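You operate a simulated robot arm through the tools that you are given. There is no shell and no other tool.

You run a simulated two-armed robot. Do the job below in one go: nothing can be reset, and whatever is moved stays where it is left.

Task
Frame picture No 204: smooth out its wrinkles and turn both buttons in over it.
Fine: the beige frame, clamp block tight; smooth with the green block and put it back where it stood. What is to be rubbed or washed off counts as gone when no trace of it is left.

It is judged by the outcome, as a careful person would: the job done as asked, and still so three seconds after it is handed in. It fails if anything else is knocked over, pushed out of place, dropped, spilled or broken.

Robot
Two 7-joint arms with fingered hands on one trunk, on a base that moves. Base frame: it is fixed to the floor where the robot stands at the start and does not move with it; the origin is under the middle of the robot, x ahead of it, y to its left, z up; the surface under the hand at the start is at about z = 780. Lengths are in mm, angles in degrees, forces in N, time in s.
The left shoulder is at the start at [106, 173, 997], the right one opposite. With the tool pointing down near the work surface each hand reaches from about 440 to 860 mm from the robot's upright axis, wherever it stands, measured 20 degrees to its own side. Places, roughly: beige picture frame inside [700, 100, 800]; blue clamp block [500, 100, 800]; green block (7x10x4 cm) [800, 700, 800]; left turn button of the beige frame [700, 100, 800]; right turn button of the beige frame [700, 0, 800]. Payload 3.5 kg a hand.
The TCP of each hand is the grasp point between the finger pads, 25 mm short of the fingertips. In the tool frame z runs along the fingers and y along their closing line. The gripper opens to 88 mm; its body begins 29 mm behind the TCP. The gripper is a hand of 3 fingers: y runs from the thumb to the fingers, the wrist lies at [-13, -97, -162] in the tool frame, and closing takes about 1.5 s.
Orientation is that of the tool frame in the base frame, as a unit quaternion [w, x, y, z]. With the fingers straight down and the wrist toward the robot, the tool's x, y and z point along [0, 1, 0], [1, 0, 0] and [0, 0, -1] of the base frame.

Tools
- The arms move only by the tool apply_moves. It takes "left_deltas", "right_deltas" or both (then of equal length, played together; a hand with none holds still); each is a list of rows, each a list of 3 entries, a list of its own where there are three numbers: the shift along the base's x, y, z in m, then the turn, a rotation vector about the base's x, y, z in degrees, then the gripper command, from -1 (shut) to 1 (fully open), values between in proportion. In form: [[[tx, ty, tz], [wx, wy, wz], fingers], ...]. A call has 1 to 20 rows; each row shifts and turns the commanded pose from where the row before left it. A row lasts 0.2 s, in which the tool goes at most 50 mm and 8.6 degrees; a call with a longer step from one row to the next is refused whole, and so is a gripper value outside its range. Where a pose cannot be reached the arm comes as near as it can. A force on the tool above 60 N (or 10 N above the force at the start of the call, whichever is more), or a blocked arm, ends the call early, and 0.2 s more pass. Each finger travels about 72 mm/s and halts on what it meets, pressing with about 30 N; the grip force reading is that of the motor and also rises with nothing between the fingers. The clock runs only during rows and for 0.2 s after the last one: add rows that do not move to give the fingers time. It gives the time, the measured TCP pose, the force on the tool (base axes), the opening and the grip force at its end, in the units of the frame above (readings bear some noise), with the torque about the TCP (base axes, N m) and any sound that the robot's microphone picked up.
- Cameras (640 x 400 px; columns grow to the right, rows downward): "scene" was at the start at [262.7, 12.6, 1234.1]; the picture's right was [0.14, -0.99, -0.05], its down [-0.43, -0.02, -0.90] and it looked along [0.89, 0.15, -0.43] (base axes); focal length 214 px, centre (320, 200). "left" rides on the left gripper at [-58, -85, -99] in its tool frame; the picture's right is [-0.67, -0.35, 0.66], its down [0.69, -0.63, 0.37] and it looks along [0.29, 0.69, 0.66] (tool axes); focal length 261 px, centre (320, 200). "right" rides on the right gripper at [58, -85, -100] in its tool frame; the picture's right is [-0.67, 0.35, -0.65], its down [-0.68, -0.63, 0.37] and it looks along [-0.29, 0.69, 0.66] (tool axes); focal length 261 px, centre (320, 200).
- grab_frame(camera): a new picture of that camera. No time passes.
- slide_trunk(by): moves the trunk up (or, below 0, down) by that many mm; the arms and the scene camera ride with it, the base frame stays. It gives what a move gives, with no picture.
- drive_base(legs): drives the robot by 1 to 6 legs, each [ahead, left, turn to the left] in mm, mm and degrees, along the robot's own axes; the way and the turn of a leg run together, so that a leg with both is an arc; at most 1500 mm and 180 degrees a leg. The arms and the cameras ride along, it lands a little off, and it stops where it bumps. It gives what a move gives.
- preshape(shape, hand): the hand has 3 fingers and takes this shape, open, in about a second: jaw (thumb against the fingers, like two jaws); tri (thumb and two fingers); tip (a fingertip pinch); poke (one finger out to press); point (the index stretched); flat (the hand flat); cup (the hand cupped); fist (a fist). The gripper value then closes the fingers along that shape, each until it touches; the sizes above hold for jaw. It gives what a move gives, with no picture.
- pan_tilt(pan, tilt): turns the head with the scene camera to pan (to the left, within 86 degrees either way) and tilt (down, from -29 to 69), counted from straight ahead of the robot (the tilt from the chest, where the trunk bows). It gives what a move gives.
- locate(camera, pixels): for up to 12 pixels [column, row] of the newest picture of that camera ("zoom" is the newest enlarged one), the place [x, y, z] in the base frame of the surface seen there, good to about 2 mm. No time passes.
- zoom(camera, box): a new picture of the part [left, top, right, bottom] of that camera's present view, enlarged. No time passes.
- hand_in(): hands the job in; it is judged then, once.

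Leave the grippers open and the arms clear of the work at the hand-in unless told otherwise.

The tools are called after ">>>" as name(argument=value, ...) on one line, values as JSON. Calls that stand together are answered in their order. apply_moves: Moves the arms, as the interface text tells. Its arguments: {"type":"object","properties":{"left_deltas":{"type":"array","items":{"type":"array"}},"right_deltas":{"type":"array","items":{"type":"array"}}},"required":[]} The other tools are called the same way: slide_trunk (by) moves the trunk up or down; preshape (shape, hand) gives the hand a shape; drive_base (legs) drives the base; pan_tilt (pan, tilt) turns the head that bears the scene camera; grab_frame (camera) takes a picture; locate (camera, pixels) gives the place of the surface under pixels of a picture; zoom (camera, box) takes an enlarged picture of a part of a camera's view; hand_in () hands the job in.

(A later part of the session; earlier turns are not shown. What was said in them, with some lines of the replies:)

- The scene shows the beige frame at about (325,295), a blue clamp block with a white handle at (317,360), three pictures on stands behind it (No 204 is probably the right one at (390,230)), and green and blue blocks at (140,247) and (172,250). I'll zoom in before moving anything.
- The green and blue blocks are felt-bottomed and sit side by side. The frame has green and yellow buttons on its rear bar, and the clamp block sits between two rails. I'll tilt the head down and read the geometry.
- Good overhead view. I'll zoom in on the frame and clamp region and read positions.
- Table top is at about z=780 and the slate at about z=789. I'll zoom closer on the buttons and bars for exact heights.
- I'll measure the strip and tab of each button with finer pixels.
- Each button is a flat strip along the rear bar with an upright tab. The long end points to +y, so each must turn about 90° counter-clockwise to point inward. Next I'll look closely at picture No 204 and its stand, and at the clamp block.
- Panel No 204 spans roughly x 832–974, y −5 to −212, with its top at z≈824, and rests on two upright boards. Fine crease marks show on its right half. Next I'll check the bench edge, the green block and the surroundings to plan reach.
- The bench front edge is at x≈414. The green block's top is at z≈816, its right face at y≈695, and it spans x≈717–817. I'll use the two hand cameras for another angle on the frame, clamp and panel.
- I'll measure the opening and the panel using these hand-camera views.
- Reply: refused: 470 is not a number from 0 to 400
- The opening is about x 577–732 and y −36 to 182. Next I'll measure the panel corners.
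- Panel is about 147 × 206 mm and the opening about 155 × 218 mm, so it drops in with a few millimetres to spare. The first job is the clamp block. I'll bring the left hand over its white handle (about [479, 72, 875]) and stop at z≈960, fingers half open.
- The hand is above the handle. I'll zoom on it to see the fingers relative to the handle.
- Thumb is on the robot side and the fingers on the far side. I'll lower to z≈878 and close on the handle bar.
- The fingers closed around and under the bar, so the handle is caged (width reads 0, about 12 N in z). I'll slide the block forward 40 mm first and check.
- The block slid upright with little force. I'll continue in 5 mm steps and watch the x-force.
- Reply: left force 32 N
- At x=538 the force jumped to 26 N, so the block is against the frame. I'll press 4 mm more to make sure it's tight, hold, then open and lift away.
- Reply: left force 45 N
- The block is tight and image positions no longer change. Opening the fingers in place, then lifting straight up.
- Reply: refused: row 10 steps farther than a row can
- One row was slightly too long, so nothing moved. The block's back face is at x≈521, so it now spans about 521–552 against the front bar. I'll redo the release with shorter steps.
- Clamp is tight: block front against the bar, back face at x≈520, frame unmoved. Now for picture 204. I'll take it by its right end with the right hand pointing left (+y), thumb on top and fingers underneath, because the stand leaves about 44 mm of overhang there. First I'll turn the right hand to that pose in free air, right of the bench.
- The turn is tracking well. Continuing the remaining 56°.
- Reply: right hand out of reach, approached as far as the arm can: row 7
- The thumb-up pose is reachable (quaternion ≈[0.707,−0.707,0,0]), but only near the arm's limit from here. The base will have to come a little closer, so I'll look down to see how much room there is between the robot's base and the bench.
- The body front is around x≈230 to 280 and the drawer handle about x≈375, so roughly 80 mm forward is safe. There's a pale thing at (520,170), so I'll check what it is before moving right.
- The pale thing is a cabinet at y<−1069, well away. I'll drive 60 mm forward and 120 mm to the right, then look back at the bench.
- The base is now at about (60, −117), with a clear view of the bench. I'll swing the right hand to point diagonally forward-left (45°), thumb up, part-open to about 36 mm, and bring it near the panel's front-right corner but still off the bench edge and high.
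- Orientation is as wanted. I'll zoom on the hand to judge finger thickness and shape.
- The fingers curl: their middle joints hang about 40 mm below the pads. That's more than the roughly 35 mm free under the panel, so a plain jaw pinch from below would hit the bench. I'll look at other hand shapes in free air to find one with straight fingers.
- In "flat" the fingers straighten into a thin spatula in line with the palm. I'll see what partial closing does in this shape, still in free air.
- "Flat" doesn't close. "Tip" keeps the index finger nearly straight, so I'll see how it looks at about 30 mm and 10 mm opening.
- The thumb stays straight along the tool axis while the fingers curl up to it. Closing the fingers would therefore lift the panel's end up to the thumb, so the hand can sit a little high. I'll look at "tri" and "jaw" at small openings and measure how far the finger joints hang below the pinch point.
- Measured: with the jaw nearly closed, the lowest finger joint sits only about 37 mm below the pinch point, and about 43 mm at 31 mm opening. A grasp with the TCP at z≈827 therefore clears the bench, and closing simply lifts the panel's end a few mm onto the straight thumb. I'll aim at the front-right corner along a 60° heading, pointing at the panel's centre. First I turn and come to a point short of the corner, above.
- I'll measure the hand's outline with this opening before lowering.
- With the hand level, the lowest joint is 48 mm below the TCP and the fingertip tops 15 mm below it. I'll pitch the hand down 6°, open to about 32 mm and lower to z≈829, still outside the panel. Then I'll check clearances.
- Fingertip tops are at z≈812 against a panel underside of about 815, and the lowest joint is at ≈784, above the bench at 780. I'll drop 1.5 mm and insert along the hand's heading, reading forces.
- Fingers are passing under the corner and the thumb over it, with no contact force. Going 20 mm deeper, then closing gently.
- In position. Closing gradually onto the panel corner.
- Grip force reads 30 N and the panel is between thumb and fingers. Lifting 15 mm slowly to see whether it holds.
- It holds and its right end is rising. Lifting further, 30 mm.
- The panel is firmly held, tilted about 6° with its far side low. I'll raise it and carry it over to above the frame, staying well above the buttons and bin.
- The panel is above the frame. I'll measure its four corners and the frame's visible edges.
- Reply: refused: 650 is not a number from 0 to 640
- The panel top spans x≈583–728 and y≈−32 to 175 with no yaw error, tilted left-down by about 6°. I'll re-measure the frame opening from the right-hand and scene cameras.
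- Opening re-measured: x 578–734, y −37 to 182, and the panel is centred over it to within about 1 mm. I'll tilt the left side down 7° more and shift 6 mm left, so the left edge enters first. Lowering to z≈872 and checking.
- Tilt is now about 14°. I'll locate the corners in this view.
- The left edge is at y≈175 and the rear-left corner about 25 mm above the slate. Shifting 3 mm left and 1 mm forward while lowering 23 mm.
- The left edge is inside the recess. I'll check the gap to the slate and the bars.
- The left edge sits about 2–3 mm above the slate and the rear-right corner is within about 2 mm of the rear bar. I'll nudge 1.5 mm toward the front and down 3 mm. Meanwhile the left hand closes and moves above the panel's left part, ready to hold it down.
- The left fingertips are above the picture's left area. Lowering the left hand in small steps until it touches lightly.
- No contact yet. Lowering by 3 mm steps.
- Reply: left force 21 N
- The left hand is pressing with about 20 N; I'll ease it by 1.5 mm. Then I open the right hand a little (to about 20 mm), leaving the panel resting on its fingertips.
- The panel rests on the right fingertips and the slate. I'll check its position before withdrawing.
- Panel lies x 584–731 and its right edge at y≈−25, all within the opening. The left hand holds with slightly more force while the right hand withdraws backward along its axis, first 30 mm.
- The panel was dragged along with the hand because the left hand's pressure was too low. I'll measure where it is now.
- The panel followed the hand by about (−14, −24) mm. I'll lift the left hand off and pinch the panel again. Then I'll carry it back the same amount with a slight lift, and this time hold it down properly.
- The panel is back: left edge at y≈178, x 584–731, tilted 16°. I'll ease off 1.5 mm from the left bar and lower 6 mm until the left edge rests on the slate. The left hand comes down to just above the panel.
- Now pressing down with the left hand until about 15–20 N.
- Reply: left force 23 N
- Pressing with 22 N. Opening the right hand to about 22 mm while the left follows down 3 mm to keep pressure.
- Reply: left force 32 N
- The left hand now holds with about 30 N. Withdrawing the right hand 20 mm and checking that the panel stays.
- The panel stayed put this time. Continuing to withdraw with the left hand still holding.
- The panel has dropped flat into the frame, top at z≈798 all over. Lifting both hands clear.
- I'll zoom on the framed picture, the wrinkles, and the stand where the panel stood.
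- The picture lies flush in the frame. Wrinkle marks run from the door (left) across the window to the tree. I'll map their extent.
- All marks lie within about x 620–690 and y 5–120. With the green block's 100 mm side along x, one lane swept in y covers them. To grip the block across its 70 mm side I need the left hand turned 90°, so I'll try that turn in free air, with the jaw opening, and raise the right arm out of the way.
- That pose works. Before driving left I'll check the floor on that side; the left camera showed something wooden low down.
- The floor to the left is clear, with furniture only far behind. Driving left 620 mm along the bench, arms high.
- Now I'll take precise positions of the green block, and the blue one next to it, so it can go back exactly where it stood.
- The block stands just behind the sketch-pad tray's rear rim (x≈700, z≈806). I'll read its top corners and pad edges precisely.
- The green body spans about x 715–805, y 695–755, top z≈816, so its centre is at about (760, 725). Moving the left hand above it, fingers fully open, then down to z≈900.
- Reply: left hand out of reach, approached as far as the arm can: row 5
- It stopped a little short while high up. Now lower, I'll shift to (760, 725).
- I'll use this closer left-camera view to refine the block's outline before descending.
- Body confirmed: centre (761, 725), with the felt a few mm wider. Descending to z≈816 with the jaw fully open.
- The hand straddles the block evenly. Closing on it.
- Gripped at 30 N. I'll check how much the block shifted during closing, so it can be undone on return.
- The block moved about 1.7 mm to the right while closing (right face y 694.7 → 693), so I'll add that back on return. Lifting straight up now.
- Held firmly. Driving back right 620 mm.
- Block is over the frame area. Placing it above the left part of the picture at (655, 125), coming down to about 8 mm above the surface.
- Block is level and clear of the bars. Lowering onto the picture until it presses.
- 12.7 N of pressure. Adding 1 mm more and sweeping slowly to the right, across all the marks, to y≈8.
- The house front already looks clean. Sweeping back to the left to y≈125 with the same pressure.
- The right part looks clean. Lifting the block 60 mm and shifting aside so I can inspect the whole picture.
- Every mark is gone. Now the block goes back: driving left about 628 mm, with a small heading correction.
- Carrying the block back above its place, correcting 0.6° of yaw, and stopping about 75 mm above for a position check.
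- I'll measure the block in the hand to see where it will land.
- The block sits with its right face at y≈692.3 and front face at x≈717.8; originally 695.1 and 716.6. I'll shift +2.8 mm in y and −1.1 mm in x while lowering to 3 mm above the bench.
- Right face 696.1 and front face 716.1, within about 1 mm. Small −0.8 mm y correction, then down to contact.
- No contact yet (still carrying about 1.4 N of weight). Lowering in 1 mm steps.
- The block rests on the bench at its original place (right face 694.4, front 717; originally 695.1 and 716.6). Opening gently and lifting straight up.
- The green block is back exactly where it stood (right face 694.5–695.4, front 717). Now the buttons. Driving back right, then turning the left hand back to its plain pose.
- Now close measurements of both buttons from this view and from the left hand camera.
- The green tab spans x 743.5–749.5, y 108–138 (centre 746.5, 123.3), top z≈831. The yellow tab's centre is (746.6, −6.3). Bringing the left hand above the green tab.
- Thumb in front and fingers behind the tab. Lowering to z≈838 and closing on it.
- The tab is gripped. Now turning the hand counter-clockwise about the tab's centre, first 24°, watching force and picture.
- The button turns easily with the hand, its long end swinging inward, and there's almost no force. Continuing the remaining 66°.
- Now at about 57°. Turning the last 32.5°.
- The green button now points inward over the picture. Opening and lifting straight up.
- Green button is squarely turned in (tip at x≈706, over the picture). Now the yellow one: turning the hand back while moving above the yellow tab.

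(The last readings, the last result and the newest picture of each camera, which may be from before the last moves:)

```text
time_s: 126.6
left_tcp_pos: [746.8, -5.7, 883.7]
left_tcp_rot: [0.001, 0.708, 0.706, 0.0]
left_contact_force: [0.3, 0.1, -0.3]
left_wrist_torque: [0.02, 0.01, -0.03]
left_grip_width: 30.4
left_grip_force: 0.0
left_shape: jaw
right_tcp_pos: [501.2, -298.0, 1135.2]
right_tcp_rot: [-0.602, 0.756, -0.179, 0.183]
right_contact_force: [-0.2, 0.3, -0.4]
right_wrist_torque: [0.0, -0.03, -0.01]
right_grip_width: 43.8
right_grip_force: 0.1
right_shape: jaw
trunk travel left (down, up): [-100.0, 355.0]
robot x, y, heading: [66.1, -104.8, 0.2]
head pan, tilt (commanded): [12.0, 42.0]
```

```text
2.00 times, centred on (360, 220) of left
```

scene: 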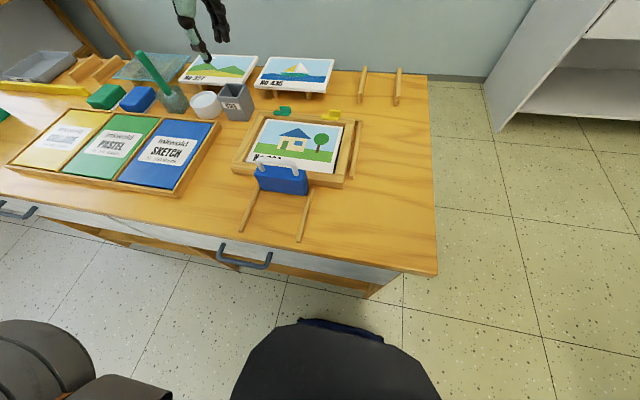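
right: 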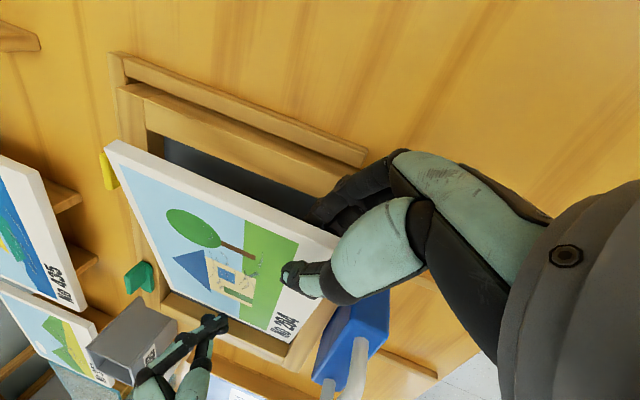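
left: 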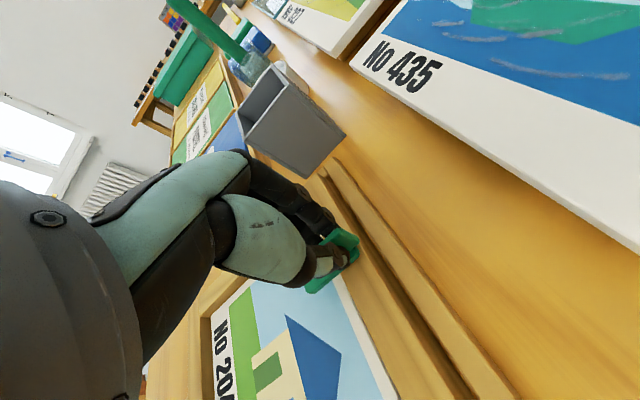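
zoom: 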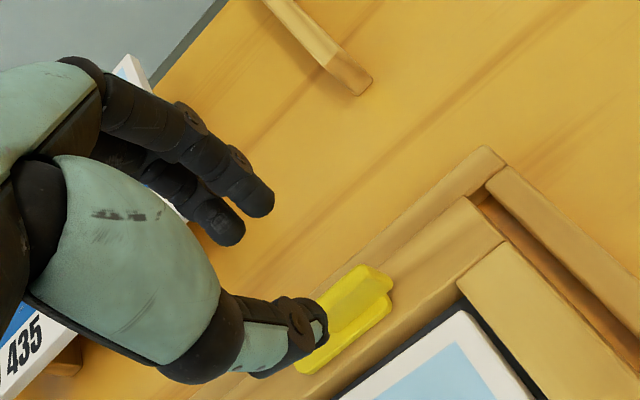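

Aligned over the yellow tab. Lowering and closing on it.

>>> apply_moves(left_deltas=[[[0, -0.0006, -0.025], [0, 0, 0], -0.3], [[0, 0, -0.014], [0, 0, 0], -0.3], [[0, 0, -0.0065], [0, 0, 0], -0.3], [[0, 0, 0], [0, 0, 0], -0.3], [[0, 0, 0], [0, 0, 0], -0.6], [[0, 0, 0], [0, 0, 0], -0.8], [[0, 0, 0], [0, 0, 0], -1], [[0, 0, 0], [0, 0, 0], -1], [[0, 0, 0], [0, 0, 0], -1]])

>>> zoom(camera="scene", box=[280, 75, 376, 135])

```text
time_s: 128.6
left_tcp_pos: [746.5, -7.0, 837.7]
left_tcp_rot: [0.001, 0.708, 0.706, -0.001]
left_contact_force: [-1.4, -1.2, 1.2]
left_wrist_torque: [-0.01, -0.01, -0.02]
left_grip_width: 0.4
left_grip_force: 29.7
left_shape: jaw
right_tcp_pos: [502.3, -297.0, 1133.9]
right_tcp_rot: [-0.602, 0.756, -0.179, 0.183]
right_contact_force: [0.4, 0.4, 0.1]
right_wrist_torque: [-0.02, -0.02, -0.02]
right_grip_width: 43.5
right_grip_force: 0.0
right_shape: jaw
trunk travel left (down, up): [-100.0, 355.0]
robot x, y, heading: [64.2, -103.0, 0.4]
head pan, tilt (commanded): [12.0, 42.0]
```

```text
6.67 times, centred on (328, 105) of scene
```

zoom: 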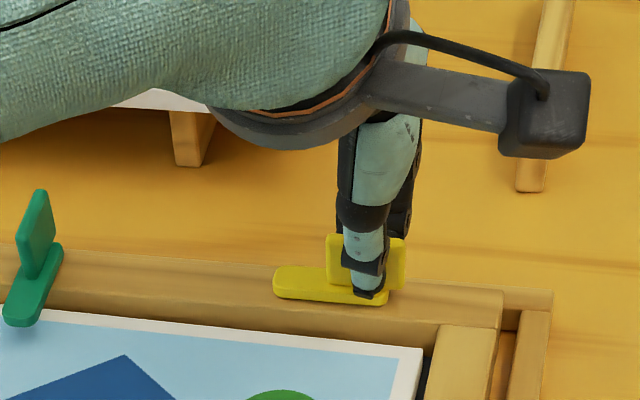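

Gripped. Turning counter-clockwise 41° first.

>>> apply_moves(left_deltas=[[[0, 0, 0], [0, 0, 8.2], -1], [[0, 0, 0], [0, 0, 8.2], -1], [[0, 0, 0], [0, 0, 8.2], -1], [[0, 0, 0], [0, 0, 8.2], -1], [[0, 0, 0], [0, 0, 8.2], -1], [[0, 0, 0], [0, 0, 0], -1]])

>>> zoom(camera="scene", box=[280, 75, 376, 135])

```text
time_s: 130.0
left_tcp_pos: [746.8, -7.6, 838.1]
left_tcp_rot: [0.001, 0.414, 0.91, -0.001]
left_contact_force: [-0.4, -0.3, 0.4]
left_wrist_torque: [-0.01, 0.0, -0.01]
left_grip_width: 0.4
left_grip_force: 29.5
left_shape: jaw
right_tcp_pos: [503.1, -296.6, 1133.5]
right_tcp_rot: [-0.602, 0.756, -0.179, 0.183]
right_contact_force: [-0.3, 0.1, -0.1]
right_wrist_torque: [-0.03, 0.02, 0.0]
right_grip_width: 43.9
right_grip_force: 0.0
right_shape: jaw
trunk travel left (down, up): [-100.0, 355.0]
robot x, y, heading: [67.3, -105.7, 0.3]
head pan, tilt (commanded): [12.0, 42.0]
```

```text
6.67 times, centred on (328, 105) of scene
```

zoom: 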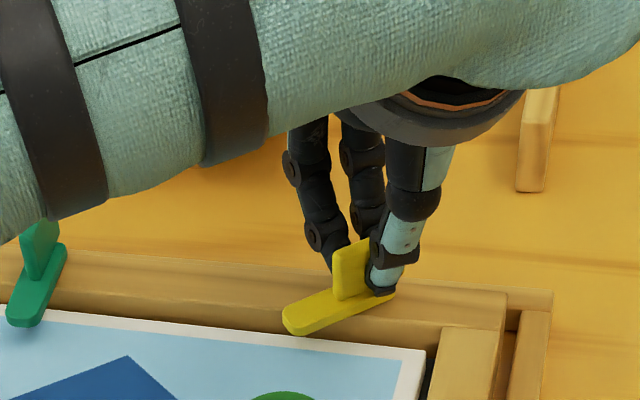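

Turning smoothly. Remaining 49°.

>>> apply_moves(left_deltas=[[[0, 0, 0], [0, 0, 8.2], -1], [[0, 0, 0], [0, 0, 8.2], -1], [[0, 0, 0], [0, 0, 8.2], -1], [[0, 0, 0], [0, 0, 8.2], -1], [[0, 0, 0], [0, 0, 8.2], -1], [[0, 0, 0], [0, 0, 8.2], -1], [[0, 0, 0], [0, 0, 0], -1]])

>>> zoom(camera="scene", box=[280, 75, 376, 135])

```text
time_s: 131.6
left_tcp_pos: [746.5, -7.6, 837.5]
left_tcp_rot: [0.001, -0.002, 1.0, -0.001]
left_contact_force: [0.8, 0.9, 1.8]
left_wrist_torque: [-0.02, -0.03, 0.01]
left_grip_width: 0.8
left_grip_force: 30.0
left_shape: jaw
right_tcp_pos: [502.7, -297.3, 1134.9]
right_tcp_rot: [-0.602, 0.756, -0.179, 0.183]
right_contact_force: [0.2, -0.1, 0.5]
right_wrist_torque: [-0.03, -0.01, -0.01]
right_grip_width: 43.9
right_grip_force: 0.0
right_shape: jaw
trunk travel left (down, up): [-100.0, 355.0]
robot x, y, heading: [66.4, -105.9, 0.5]
head pan, tilt (commanded): [12.0, 42.0]
```

```text
6.67 times, centred on (328, 105) of scene
```

zoom: 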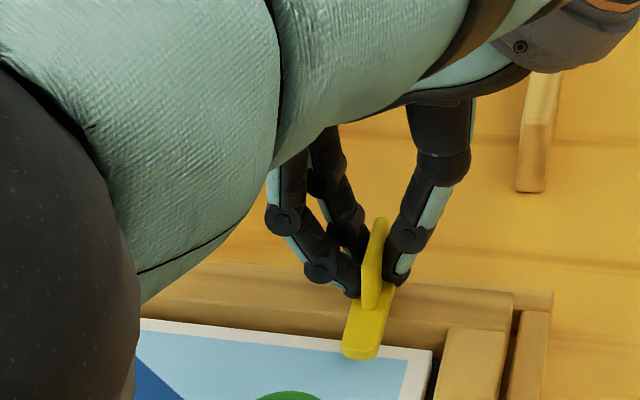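

Yellow button is turned in. Opening and lifting straight up, then moving the hand back to a clear position.

>>> apply_moves(left_deltas=[[[0, 0, 0], [0, 0, 0], -0.7], [[0, 0, 0], [0, 0, 0], -0.4], [[0, 0, 0], [0, 0, 0], -0.3], [[0, 0, 0], [0, 0, 0], -0.3], [[0, 0, 0.02], [0, 0, 0], -0.3], [[0, 0, 0.04], [0, 0, 0], -0.3], [[0, 0, 0.045], [0, 0, 0], -0.3], [[0, 0, 0.045], [0, 0, 0], -0.3], [[0, 0, 0.045], [0, 0, 0], 0], [[-0.03, 0.02, 0.03], [0, 0, 0], 0.5], [[-0.03, 0.03, 0.02], [0, 0, 0], 1], [[-0.03, 0.035, 0.01], [0, 0, 0], 1], [[-0.03, 0.035, 0], [0, 0, 0], 1], [[-0.03, 0.035, 0], [0, 0, 0], 1], [[0, 0, 0], [0, 0, 0], 1]])

>>> grab_frame(camera="scene")

>>> zoom(camera="scene", box=[220, 80, 380, 180])

```text
time_s: 134.8
left_tcp_pos: [726.1, 58.4, 1087.6]
left_tcp_rot: [0.005, 0.003, 1.0, 0.0]
left_contact_force: [-0.8, -0.5, 0.0]
left_wrist_torque: [0.0, 0.01, -0.02]
left_grip_width: 87.6
left_grip_force: 0.0
left_shape: jaw
left hand out of reach, approached as far as the arm can: row 7, 8, 9, 10, 11, 12, 13, 14
right_tcp_pos: [502.7, -296.9, 1134.1]
right_tcp_rot: [-0.602, 0.756, -0.179, 0.183]
right_contact_force: [0.0, -0.3, -0.4]
right_wrist_torque: [0.01, -0.03, -0.02]
right_grip_width: 43.7
right_grip_force: 0.0
right_shape: jaw
trunk travel left (down, up): [-100.0, 355.0]
robot x, y, heading: [65.2, -104.4, 0.3]
head pan, tilt (commanded): [12.0, 42.0]
```

```text
taken
```

scene: 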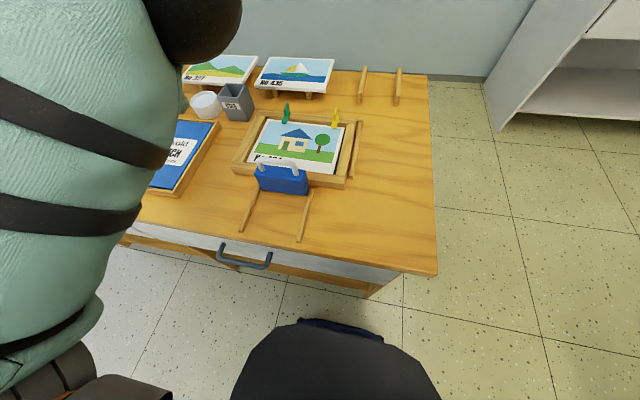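

```text
4.00 times, centred on (300, 130) of scene
```

zoom: 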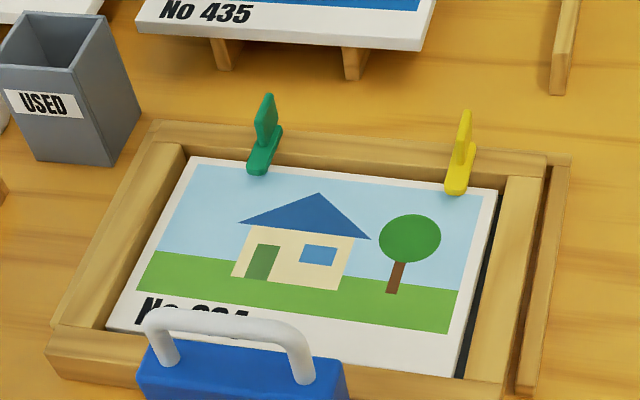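

Both buttons are turned in over the picture. I'll bring the left arm back to a neutral, clear pose.

>>> apply_moves(left_deltas=[[[-0.035, 0.02, 0], [0, 0, 0], 1], [[-0.035, 0.025, 0], [0, 0, 0], 1], [[-0.035, 0.025, 0], [0, 0, 0], 1], [[-0.035, 0.025, 0], [0, 0, -8], 1], [[-0.035, 0.025, 0], [0, 0, -8], 1], [[-0.02, 0.025, 0], [0, 0, -8], 1], [[0, 0.02, 0], [0, 0, -8], 1], [[0, 0, 0], [0, 0, -8], 1], [[0, 0, 0], [0, 0, -8], 1], [[0, 0, 0], [0, 0, -8], 1], [[0, 0, 0], [0, 0, -8], 1], [[0, 0, 0], [0, 0, -8], 1], [[0, 0, 0], [0, 0, -8], 1], [[0, 0, 0], [0, 0, -8], 1], [[0, 0, 0], [0, 0, 0], 1]], right_deltas=[[[0, 0, 0], [0, 0, 0], 0.5], [[0, 0, 0], [0, 0, 0], 1], [[0, 0, 0], [0, 0, 0], 1], [[0, 0, 0], [0, 0, 0], 1], [[0, 0, 0], [0, 0, 0], 1], [[0, 0, 0], [0, 0, 0], 1], [[0, 0, 0], [0, 0, 0], 1], [[0, 0, 0], [0, 0, 0], 1], [[0, 0, 0], [0, 0, 0], 1], [[0, 0, 0], [0, 0, 0], 1], [[0, 0, 0], [0, 0, 0], 1], [[0, 0, 0], [0, 0, 0], 1], [[0, 0, 0], [0, 0, 0], 1], [[0, 0, 0], [0, 0, 0], 1], [[0, 0, 0], [0, 0, 0], 1]])

>>> grab_frame(camera="scene")

>>> grab_frame(camera="left")

```text
time_s: 138.0
left_tcp_pos: [793.0, 97.2, 1165.6]
left_tcp_rot: [0.0, 0.694, 0.72, -0.001]
left_contact_force: [-0.3, 0.3, 0.7]
left_wrist_torque: [0.06, 0.0, 0.02]
left_grip_width: 87.6
left_grip_force: 0.1
left_shape: jaw
left hand out of reach, approached as far as the arm can: row 1, 2, 3, 4, 5, 6, 7, 8, 9, 10, 11, 12
right_tcp_pos: [503.2, -296.6, 1133.8]
right_tcp_rot: [-0.602, 0.756, -0.18, 0.183]
right_contact_force: [0.7, 0.2, -0.1]
right_wrist_torque: [-0.02, 0.02, 0.0]
right_grip_width: 87.5
right_grip_force: 0.1
right_shape: jaw
trunk travel left (down, up): [-100.0, 355.0]
robot x, y, heading: [62.8, -105.4, 0.1]
head pan, tilt (commanded): [12.0, 42.0]
```

```text
taken
```

scene: 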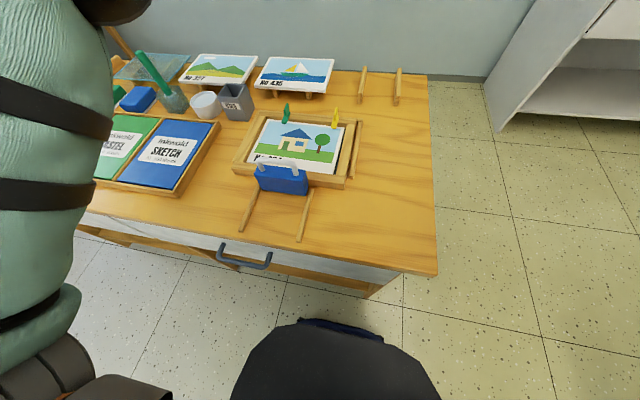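

```text
taken
```

left: 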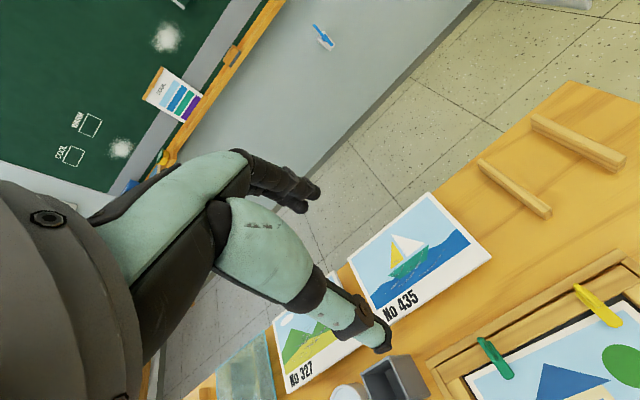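

The arm had stretched to its limit up there and drifted, but it's still high and clear (TCP at 793, 97, 1165). It's in its plain orientation again, so I'll bring it back toward the robot in small steps.

>>> apply_moves(left_deltas=[[[-0.02, 0.01, -0.01], [0, 0, 0], 1], [[-0.03, 0.014, -0.01], [0, 0, 0], 1], [[-0.033, 0.015, -0.01], [0, 0, 0], 1], [[-0.033, 0.015, -0.01], [0, 0, 0], 1], [[0, 0, 0], [0, 0, 0], 1]])

>>> grab_frame(camera="scene")

```text
time_s: 139.2
left_tcp_pos: [777.5, 149.5, 1188.4]
left_tcp_rot: [0.0, 0.694, 0.72, -0.001]
left_contact_force: [0.5, -0.7, 0.7]
left_wrist_torque: [0.01, -0.02, 0.0]
left_grip_width: 87.8
left_grip_force: 0.1
left_shape: jaw
left hand out of reach, approached as far as the arm can: row 1, 2, 3, 4
right_tcp_pos: [502.7, -297.0, 1135.1]
right_tcp_rot: [-0.602, 0.756, -0.18, 0.183]
right_contact_force: [0.6, 0.6, -0.2]
right_wrist_torque: [-0.02, -0.02, -0.02]
right_grip_width: 87.5
right_grip_force: 0.0
right_shape: jaw
trunk travel left (down, up): [-100.0, 355.0]
robot x, y, heading: [68.2, -103.1, 0.3]
head pan, tilt (commanded): [12.0, 42.0]
```

```text
taken
```

scene: 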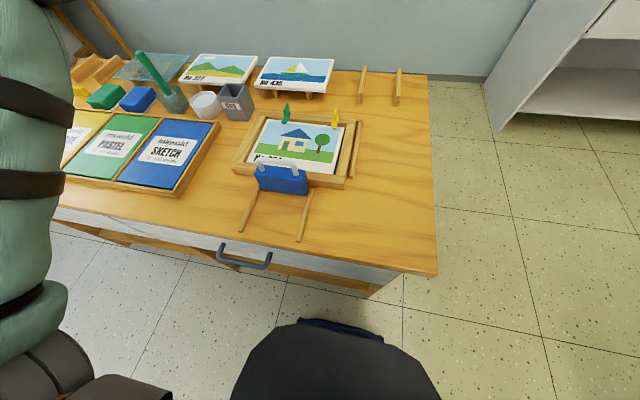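

Moving back is being refused ("out of reach") and the arm drifts up, so it may be in an awkward elbow posture. I'll look at the arm itself.

>>> pan_tilt(pan=45, tilt=0)

>>> grab_frame(camera="scene")

>>> grab_frame(camera="right")

```text
time_s: 140.3
left_tcp_pos: [779.4, 149.5, 1188.0]
left_tcp_rot: [0.001, 0.695, 0.719, 0.0]
left_contact_force: [0.6, 0.4, -0.9]
left_wrist_torque: [0.01, -0.01, -0.02]
left_grip_width: 87.6
left_grip_force: 0.2
left_shape: jaw
right_tcp_pos: [502.7, -297.1, 1134.8]
right_tcp_rot: [-0.602, 0.756, -0.18, 0.184]
right_contact_force: [-0.8, -0.7, 0.5]
right_wrist_torque: [-0.03, 0.02, -0.01]
right_grip_width: 87.3
right_grip_force: 0.1
right_shape: jaw
trunk travel left (down, up): [-100.0, 355.0]
robot x, y, heading: [65.5, -105.0, 0.4]
head pan, tilt (commanded): [45.0, 0.0]
```

```text
taken
```

scene: 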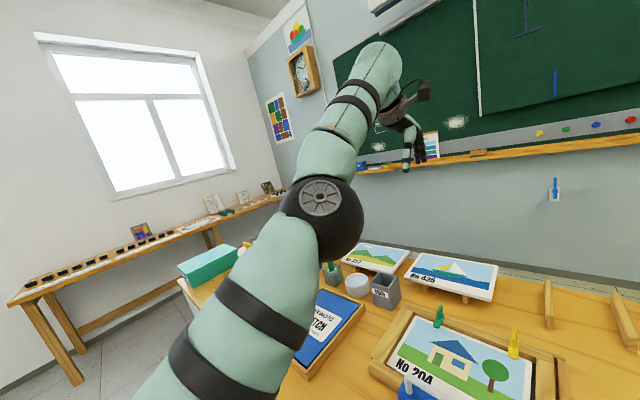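

```text
taken
```

right: 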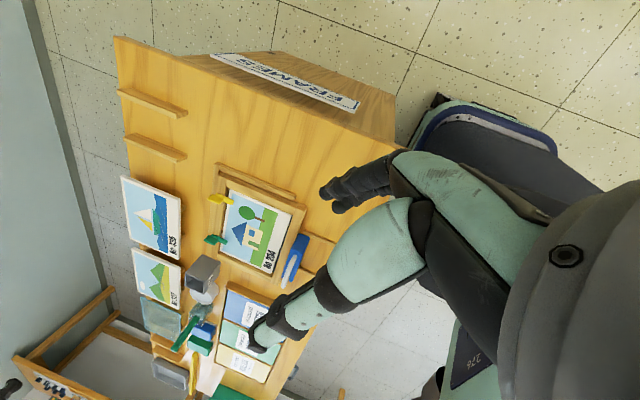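

The arm is nearly straight, pointing forward and up, and the wrist is probably at its bend limit with the hand still pointing down. I'll relax the wrist by tilting the hand forward a little while moving down and back toward the shoulder.

>>> apply_moves(left_deltas=[[[-0.01, 0, -0.02], [0, -8, 0], 1], [[-0.01, 0, -0.02], [0, -8, 0], 1], [[0, 0, 0], [0, 0, 0], 1]])

>>> grab_frame(camera="scene")

```text
time_s: 141.1
left_tcp_pos: [834.9, 154.6, 1196.3]
left_tcp_rot: [0.1, 0.687, 0.714, 0.097]
left_contact_force: [0.6, 0.0, -0.8]
left_wrist_torque: [-0.02, -0.03, 0.01]
left_grip_width: 87.7
left_grip_force: 0.1
left_shape: jaw
left hand out of reach, approached as far as the arm can: row 1, 2
right_tcp_pos: [500.7, -297.3, 1135.3]
right_tcp_rot: [-0.602, 0.756, -0.179, 0.183]
right_contact_force: [-0.2, 0.0, 0.0]
right_wrist_torque: [0.04, 0.01, 0.03]
right_grip_width: 87.5
right_grip_force: 0.1
right_shape: jaw
trunk travel left (down, up): [-100.0, 355.0]
robot x, y, heading: [62.3, -106.2, 0.5]
head pan, tilt (commanded): [45.0, 0.0]
```

```text
taken
```

scene: 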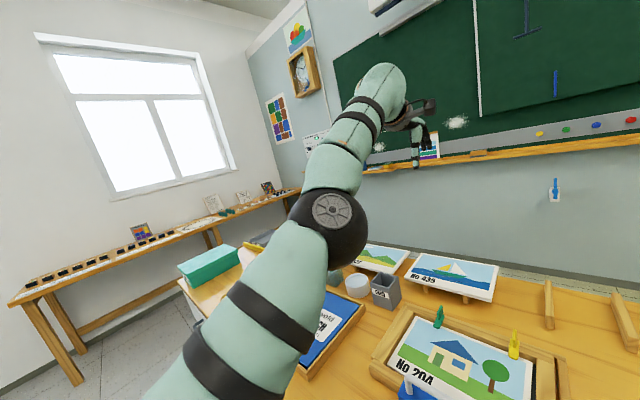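

>>> locate(camera="scene", pixels=[[335, 212], [345, 150], [375, 90], [250, 340], [400, 105], [425, 145], [425, 105], [440, 165], [290, 260], [355, 230]])

```text
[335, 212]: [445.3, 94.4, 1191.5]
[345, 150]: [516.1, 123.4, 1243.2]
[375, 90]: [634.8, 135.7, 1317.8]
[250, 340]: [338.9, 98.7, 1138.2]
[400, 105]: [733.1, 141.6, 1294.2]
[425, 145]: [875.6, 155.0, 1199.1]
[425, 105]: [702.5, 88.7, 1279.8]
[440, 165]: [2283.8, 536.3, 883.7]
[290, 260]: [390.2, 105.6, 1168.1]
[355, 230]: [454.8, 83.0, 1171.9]
```

The elbow is fully straight. I'll try a pure downward motion, which brings the wrist closer to the shoulder and should bend the elbow.

>>> apply_moves(left_deltas=[[[0, 0, -0.03], [0, 0, 0], 1], [[0, 0, -0.03], [0, 0, 0], 1], [[0, 0, 0], [0, 0, 0], 1]])

>>> grab_frame(camera="scene")

```text
time_s: 141.9
left_tcp_pos: [859.6, 156.8, 1148.4]
left_tcp_rot: [0.1, 0.687, 0.713, 0.095]
left_contact_force: [0.0, 0.2, 0.7]
left_wrist_torque: [0.0, 0.02, -0.01]
left_grip_width: 87.7
left_grip_force: 0.1
left_shape: jaw
left hand out of reach, approached as far as the arm can: row 1, 2
right_tcp_pos: [500.4, -296.6, 1134.6]
right_tcp_rot: [-0.602, 0.756, -0.179, 0.183]
right_contact_force: [-0.5, -0.4, 0.3]
right_wrist_torque: [0.02, -0.03, 0.0]
right_grip_width: 87.9
right_grip_force: 0.1
right_shape: jaw
trunk travel left (down, up): [-100.0, 355.0]
robot x, y, heading: [65.9, -104.5, 0.3]
head pan, tilt (commanded): [45.0, 0.0]
```

```text
taken
```

scene: 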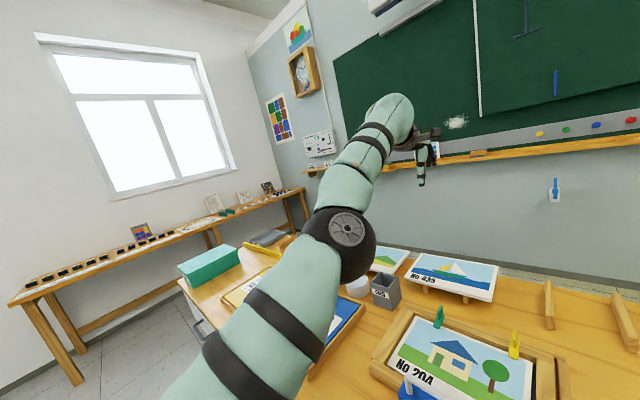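

The arm only slides along its reach limit with the elbow straight. The elbow hinge seems to lie sideways, so moving the hand up and back should flex it. Trying that.

>>> apply_moves(left_deltas=[[[-0.025, 0, 0.04], [0, 0, 0], 1], [[-0.03, 0, 0.03], [0, 0, 0], 1], [[-0.04, 0, 0.0], [0, 0, 0], 1], [[-0.04, 0, 0], [0, 0, 0], 1], [[0, 0, 0], [0, 0, 0], 1]])

>>> grab_frame(camera="scene")

```text
time_s: 143.1
left_tcp_pos: [785.4, 161.9, 1265.3]
left_tcp_rot: [0.1, 0.687, 0.713, 0.096]
left_contact_force: [-0.7, 1.3, 0.3]
left_wrist_torque: [0.01, 0.01, 0.02]
left_grip_width: 88.0
left_grip_force: 0.0
left_shape: jaw
left hand out of reach, approached as far as the arm can: row 1, 2, 3, 4
right_tcp_pos: [502.4, -297.5, 1135.4]
right_tcp_rot: [-0.602, 0.756, -0.18, 0.183]
right_contact_force: [0.8, -0.4, 0.7]
right_wrist_torque: [0.03, -0.01, 0.01]
right_grip_width: 87.7
right_grip_force: 0.1
right_shape: jaw
trunk travel left (down, up): [-100.0, 355.0]
robot x, y, heading: [62.7, -103.6, 0.4]
head pan, tilt (commanded): [45.0, 0.0]
```

```text
taken
```

scene: 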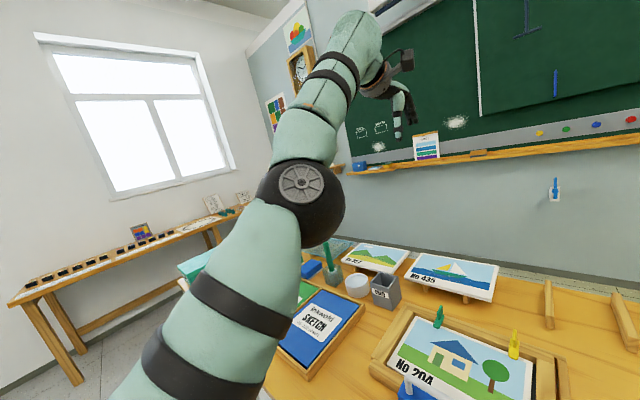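

Still straight. The flexing plane may be horizontal (elbow outward), so I'll try moving the hand inward to the right, then back.

>>> apply_moves(left_deltas=[[[0, -0.04, 0], [0, 0, 0], 1], [[0, -0.045, 0], [0, 0, 0], 1], [[-0.02, -0.04, 0.0], [0, 0, 0], 1], [[-0.03, -0.02, -0.01], [0, 0, 0], 1], [[0, 0, 0], [0, 0, 0], 1]])

>>> grab_frame(camera="scene")

```text
time_s: 144.3
left_tcp_pos: [764.1, 12.6, 1277.6]
left_tcp_rot: [0.1, 0.687, 0.713, 0.096]
left_contact_force: [1.2, -0.5, -1.2]
left_wrist_torque: [0.03, -0.01, 0.01]
left_grip_width: 87.9
left_grip_force: 0.1
left_shape: jaw
left hand out of reach, approached as far as the arm can: row 3, 4
right_tcp_pos: [501.5, -296.8, 1134.1]
right_tcp_rot: [-0.602, 0.757, -0.179, 0.182]
right_contact_force: [0.1, 0.6, -0.2]
right_wrist_torque: [-0.01, -0.01, 0.02]
right_grip_width: 87.6
right_grip_force: 0.0
right_shape: jaw
trunk travel left (down, up): [-100.0, 355.0]
robot x, y, heading: [66.4, -101.6, 0.5]
head pan, tilt (commanded): [45.0, 0.0]
```

```text
taken
```

scene: 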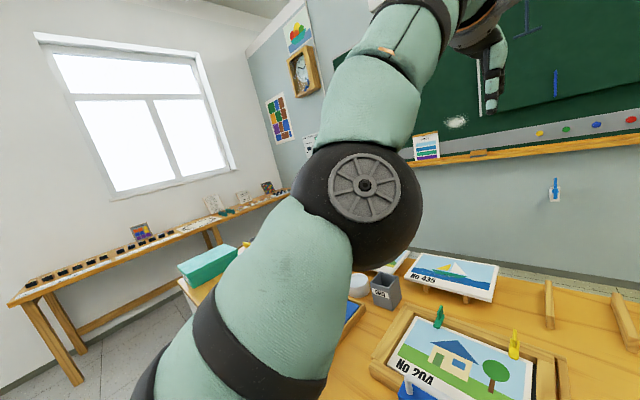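

Two of those rows were reachable, so the limit may really be the wrist bend. I'll tilt the hand forward (pointing more outward) without translation, which lets the wrist come down and back.

>>> apply_moves(left_deltas=[[[0, 0.03, 0], [0, 0, 0], 1], [[0, 0.03, 0], [0, -8, 0], 1], [[0, 0, 0], [0, -8, 0], 1], [[0, 0, 0], [0, -8, 0], 1], [[0, 0, 0], [0, -8, 0], 1], [[0, 0, 0], [0, 0, 0], 1]])

>>> grab_frame(camera="scene")

```text
time_s: 145.7
left_tcp_pos: [843.1, 54.4, 1342.8]
left_tcp_rot: [0.293, 0.634, 0.658, 0.282]
left_contact_force: [0.1, 0.9, -0.3]
left_wrist_torque: [0.04, 0.01, -0.01]
left_grip_width: 87.7
left_grip_force: 0.0
left_shape: jaw
left hand out of reach, approached as far as the arm can: row 1, 2, 3, 4, 5
right_tcp_pos: [501.7, -297.0, 1135.6]
right_tcp_rot: [-0.602, 0.756, -0.179, 0.183]
right_contact_force: [0.5, -0.1, 0.2]
right_wrist_torque: [0.03, 0.03, -0.01]
right_grip_width: 87.6
right_grip_force: 0.1
right_shape: jaw
trunk travel left (down, up): [-100.0, 355.0]
robot x, y, heading: [67.5, -103.0, 0.7]
head pan, tilt (commanded): [45.0, 0.0]
```

```text
taken
```

scene: 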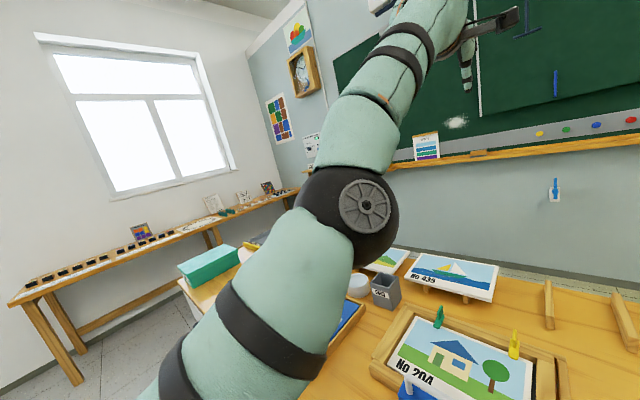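

No gain. Near a straight elbow, even a few mm of retraction needs a big elbow turn, so large steps may simply be rejected. I'll try very small retractions along the arm's own direction.

>>> apply_moves(left_deltas=[[[-0.0008, 0, -0.0006], [0, 0, 0], 1], [[-0.0008, 0, -0.0006], [0, 0, 0], 1], [[-0.0012, 0, -0.001], [0, 0, 0], 1], [[-0.0016, 0, -0.0012], [0, 0, 0], 1], [[-0.0016, 0, -0.0012], [0, 0, 0], 1], [[-0.0024, 0, -0.002], [0, 0, 0], 1], [[-0.003, 0, -0.0025], [0, 0, 0], 1], [[-0.004, 0, -0.003], [0, 0, 0], 1], [[-0.006, 0, -0.005], [0, 0, 0], 1], [[-0.008, 0, -0.006], [0, 0, 0], 1]])

>>> grab_frame(camera="scene")

```text
time_s: 147.9
left_tcp_pos: [813.2, 54.1, 1321.0]
left_tcp_rot: [0.293, 0.633, 0.658, 0.283]
left_contact_force: [-0.6, 0.1, 1.0]
left_wrist_torque: [-0.02, 0.01, 0.0]
left_grip_width: 88.0
left_grip_force: 0.0
left_shape: jaw
left hand out of reach, approached as far as the arm can: row 3
right_tcp_pos: [502.0, -295.6, 1135.7]
right_tcp_rot: [-0.602, 0.756, -0.18, 0.184]
right_contact_force: [-0.2, -0.4, -0.2]
right_wrist_torque: [0.0, -0.01, 0.02]
right_grip_width: 87.4
right_grip_force: 0.0
right_shape: jaw
trunk travel left (down, up): [-100.0, 355.0]
robot x, y, heading: [66.7, -100.9, 0.4]
head pan, tilt (commanded): [45.0, 0.0]
```

```text
taken
```

scene: 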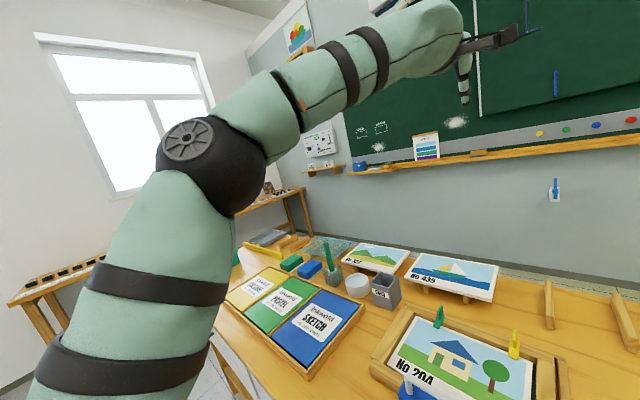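

That freed the elbow and it now bends properly. Continuing to bring the hand back and down in moderate steps, restoring its orientation.

>>> apply_moves(left_deltas=[[[-0.015, 0.005, -0.012], [0, 0, 0], 1], [[-0.02, 0.01, -0.015], [0, 0, 0], 1], [[-0.02, 0.01, -0.02], [0, 0, 0], 1], [[-0.02, 0.01, -0.02], [0, 6, 0], 1], [[-0.02, 0.01, -0.02], [0, 6, 0], 1], [[-0.02, 0.015, -0.02], [0, 6, 0], 1], [[-0.02, 0.015, -0.02], [0, 6, 0], 1], [[-0.02, 0.015, -0.02], [0, 6, 0], 1], [[-0.02, 0.015, -0.02], [0, 6, 0], 1], [[-0.02, 0.015, -0.02], [0, 6, 0], 1], [[0, 0, 0], [0, 5, 0], 1], [[0, 0, 0], [0, 0, 0], 1]])

>>> grab_frame(camera="scene")

```text
time_s: 150.5
left_tcp_pos: [618.3, 175.9, 1132.6]
left_tcp_rot: [0.008, 0.694, 0.72, 0.006]
left_contact_force: [0.4, 0.0, 0.4]
left_wrist_torque: [0.0, -0.02, 0.0]
left_grip_width: 87.7
left_grip_force: 0.0
left_shape: jaw
right_tcp_pos: [501.2, -297.8, 1135.4]
right_tcp_rot: [-0.602, 0.756, -0.179, 0.184]
right_contact_force: [-0.2, -0.3, -0.2]
right_wrist_torque: [0.01, -0.01, 0.0]
right_grip_width: 87.8
right_grip_force: 0.0
right_shape: jaw
trunk travel left (down, up): [-100.0, 355.0]
robot x, y, heading: [66.3, -104.3, 0.5]
head pan, tilt (commanded): [45.0, 0.0]
```

```text
taken
```

scene: 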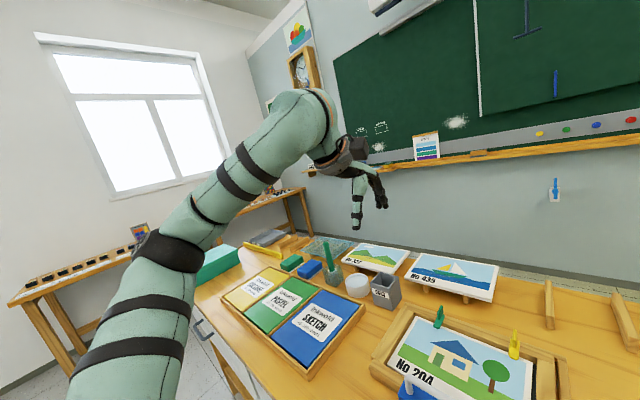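

The left arm has recovered. Pulling it a bit further back to the side, then a final inspection of everything.

>>> apply_moves(left_deltas=[[[-0.025, 0.02, 0], [0, 0, 0], 1], [[-0.025, 0.02, 0], [0, 0, 0], 1], [[-0.025, 0.02, 0], [0, 0, 0], 1], [[-0.025, 0.02, 0], [0, 0, 0], 1], [[0, 0, 0], [0, 0, 0], 1]])

>>> pan_tilt(pan=15, tilt=38)

>>> grab_frame(camera="scene")

>>> zoom(camera="scene", box=[210, 90, 370, 190])

>>> grab_frame(camera="left")

>>> zoom(camera="right", box=[190, 170, 350, 290])

```text
time_s: 151.7
left_tcp_pos: [518.6, 254.5, 1132.4]
left_tcp_rot: [0.005, 0.695, 0.719, 0.005]
left_contact_force: [0.1, 0.5, 0.3]
left_wrist_torque: [-0.01, 0.04, -0.01]
left_grip_width: 87.8
left_grip_force: 0.1
left_shape: jaw
right_tcp_pos: [502.1, -295.9, 1135.5]
right_tcp_rot: [-0.602, 0.757, -0.179, 0.182]
right_contact_force: [-0.5, 0.6, 0.6]
right_wrist_torque: [-0.01, -0.01, 0.02]
right_grip_width: 87.4
right_grip_force: 0.0
right_shape: jaw
trunk travel left (down, up): [-100.0, 355.0]
robot x, y, heading: [63.8, -104.5, 0.3]
head pan, tilt (commanded): [45.0, 0.0]
```

```text
time_s: 152.8
left_tcp_pos: [519.4, 256.6, 1133.0]
left_tcp_rot: [0.007, 0.694, 0.72, 0.005]
left_contact_force: [-0.1, -1.7, -0.5]
left_wrist_torque: [0.04, 0.01, 0.03]
left_grip_width: 87.9
left_grip_force: 0.0
left_shape: jaw
right_tcp_pos: [502.2, -297.4, 1135.5]
right_tcp_rot: [-0.602, 0.756, -0.18, 0.183]
right_contact_force: [-0.3, -0.9, 1.3]
right_wrist_torque: [0.03, -0.01, 0.01]
right_grip_width: 87.5
right_grip_force: 0.1
right_shape: jaw
trunk travel left (down, up): [-100.0, 355.0]
robot x, y, heading: [64.7, -103.8, 0.5]
head pan, tilt (commanded): [15.0, 38.0]
```

```text
taken
```

scene: 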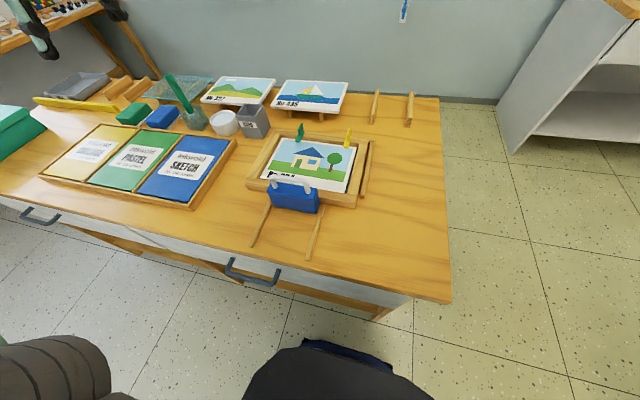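

```text
4.00 times, centred on (290, 140) of scene
```

zoom: 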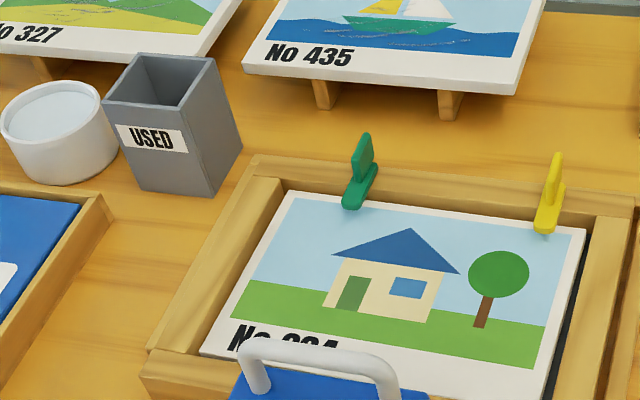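

```text
taken
```

left: 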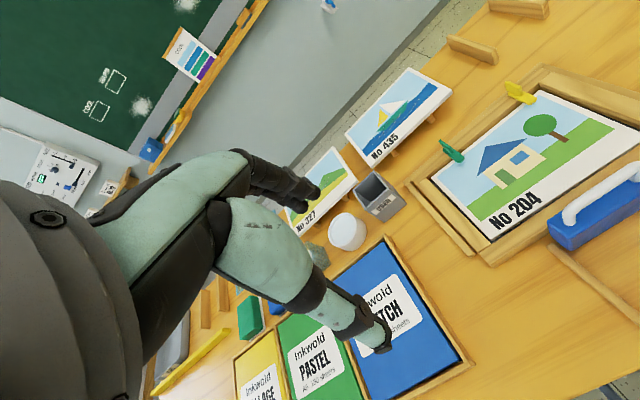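

```text
3.33 times, centred on (270, 230) of right
```

zoom: 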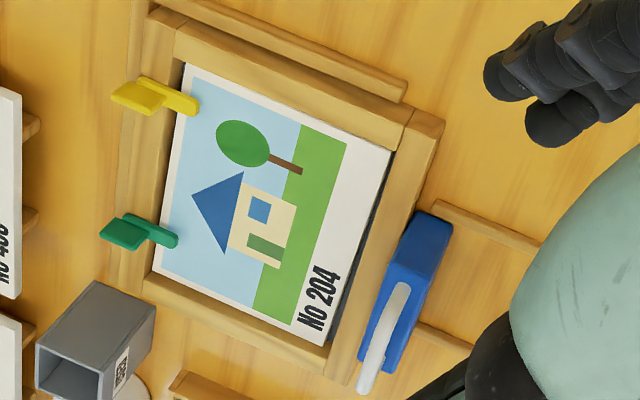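

The picture is smooth, both buttons are over it, and "No 204" reads cleanly. I'll verify that the clamp block is still tight against the frame.

>>> zoom(camera="right", box=[260, 200, 350, 290])

>>> zoom(camera="left", box=[520, 150, 640, 270])

>>> zoom(camera="scene", box=[240, 165, 352, 235])

>>> locate(camera="zoom", pixels=[[170, 115], [450, 160], [160, 170], [440, 230], [300, 140], [110, 80], [500, 170], [480, 200], [130, 120], [250, 150]])

```text
4.44 times, centred on (305, 245) of right
```

zoom: 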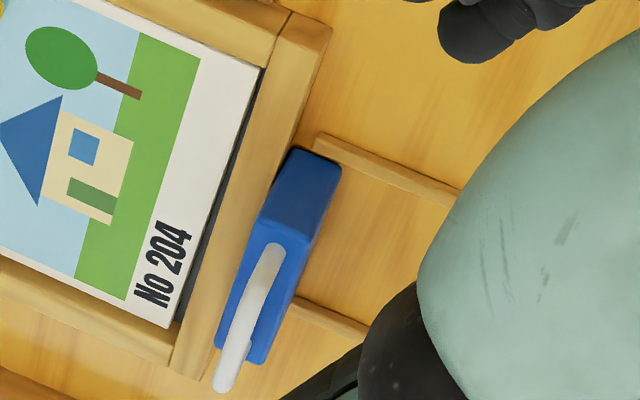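

```text
3.33 times, centred on (580, 210) of left
```

zoom: 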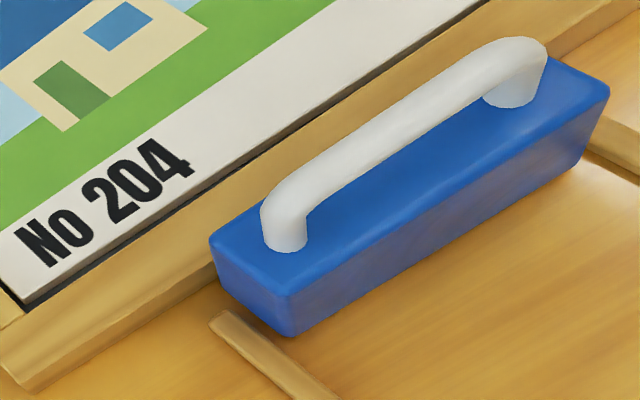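

```text
5.71 times, centred on (296, 200) of scene
```

zoom: 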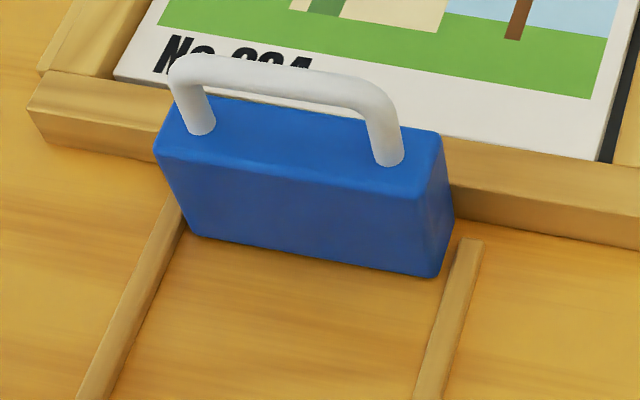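

```text
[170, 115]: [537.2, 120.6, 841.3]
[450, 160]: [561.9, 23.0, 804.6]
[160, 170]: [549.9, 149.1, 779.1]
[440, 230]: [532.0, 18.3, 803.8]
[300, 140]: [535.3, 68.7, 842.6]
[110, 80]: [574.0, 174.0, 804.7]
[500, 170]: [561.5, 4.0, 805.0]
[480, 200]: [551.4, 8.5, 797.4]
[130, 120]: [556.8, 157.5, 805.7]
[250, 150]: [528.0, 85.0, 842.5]
```

>>> locate(camera="zoom", pixels=[[195, 200], [250, 210], [300, 220], [350, 230], [410, 245], [430, 150], [435, 140], [448, 180], [452, 205], [460, 195], [420, 150], [195, 105]])

>>> zoom(camera="scene", box=[310, 175, 342, 207])

```text
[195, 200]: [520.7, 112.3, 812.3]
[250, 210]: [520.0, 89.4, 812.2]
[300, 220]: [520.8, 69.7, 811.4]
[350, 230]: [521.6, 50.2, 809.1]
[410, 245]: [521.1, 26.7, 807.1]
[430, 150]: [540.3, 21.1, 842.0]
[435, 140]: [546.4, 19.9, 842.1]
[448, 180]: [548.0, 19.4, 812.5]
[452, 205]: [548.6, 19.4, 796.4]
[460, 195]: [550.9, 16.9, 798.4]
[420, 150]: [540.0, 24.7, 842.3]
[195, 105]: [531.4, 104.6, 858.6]
```

```text
12.50 times, centred on (326, 191) of scene
```

zoom: 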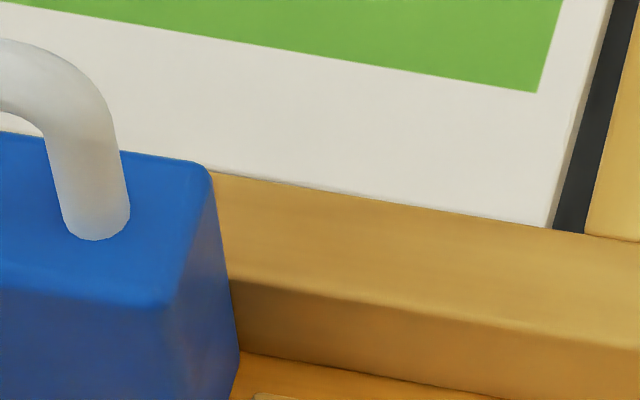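

The clamp block is square and flush (back face x≈520.8 all along, front against the bar at x≈551). Last check is the yellow button's angle and coverage.

>>> zoom(camera="scene", box=[280, 115, 376, 175])

>>> locate(camera="zoom", pixels=[[110, 170], [125, 145], [140, 100], [432, 210], [445, 190], [455, 160], [455, 100], [445, 150], [100, 180], [430, 220], [420, 205], [445, 208]])

>>> zoom(camera="scene", box=[80, 60, 260, 172])

```text
6.67 times, centred on (328, 145) of scene
```

zoom: 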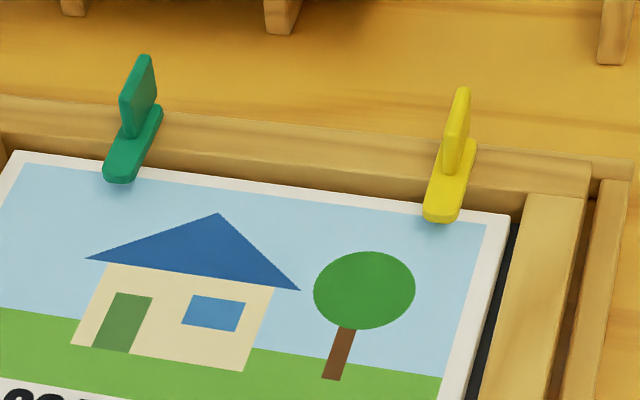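

```text
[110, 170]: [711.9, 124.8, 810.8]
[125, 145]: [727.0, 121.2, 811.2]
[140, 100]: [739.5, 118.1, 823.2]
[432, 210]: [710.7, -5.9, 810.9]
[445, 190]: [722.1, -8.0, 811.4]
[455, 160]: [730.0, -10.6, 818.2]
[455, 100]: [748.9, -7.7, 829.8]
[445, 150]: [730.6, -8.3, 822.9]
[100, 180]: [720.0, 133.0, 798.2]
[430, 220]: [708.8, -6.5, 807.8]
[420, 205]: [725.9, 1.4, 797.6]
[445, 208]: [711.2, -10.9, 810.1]
```

```text
3.56 times, centred on (170, 116) of scene
```

zoom: 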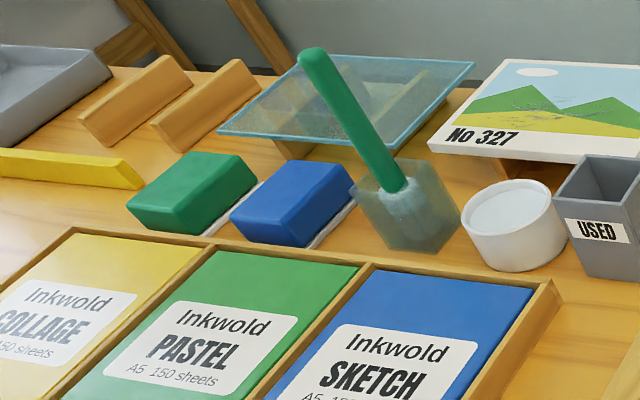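

Everything checks out:

- **Picture:** No 204 lies flat in the beige frame with no wrinkle marks left.
- **Clamp block:** it is tight against the front bar.
- **Buttons:** both point squarely inward over the picture, tips at x≈708.
- **Green block:** it stands back where it was, and the neighbouring objects are undisturbed.
- **Arms:** both hands are open and clear of the work.

Handing in.

>>> hand_in()

```text
The job is handed in.
```

Picture No 204 is framed and the job is handed in. I checked everything by camera just before handing in:

- **Picture:** it lies flat in the beige frame, right way up, and close-up views show no wrinkle marks left.
- **Clamp block:** it is pushed tight against the front of the frame. Its position did not change when I let go of it, or through the rest of the job.
- **Buttons:** both are turned a quarter turn in, so their tips reach about 20 mm over the picture.
- **Green block:** it is back where it stood, to within about 1 mm.
- **Other items and arms:** I saw nothing else out of place. Both hands are open and clear of the work.

While I was placing the picture, it slid about 25 mm on the frame. I took hold of it again and seated it properly.
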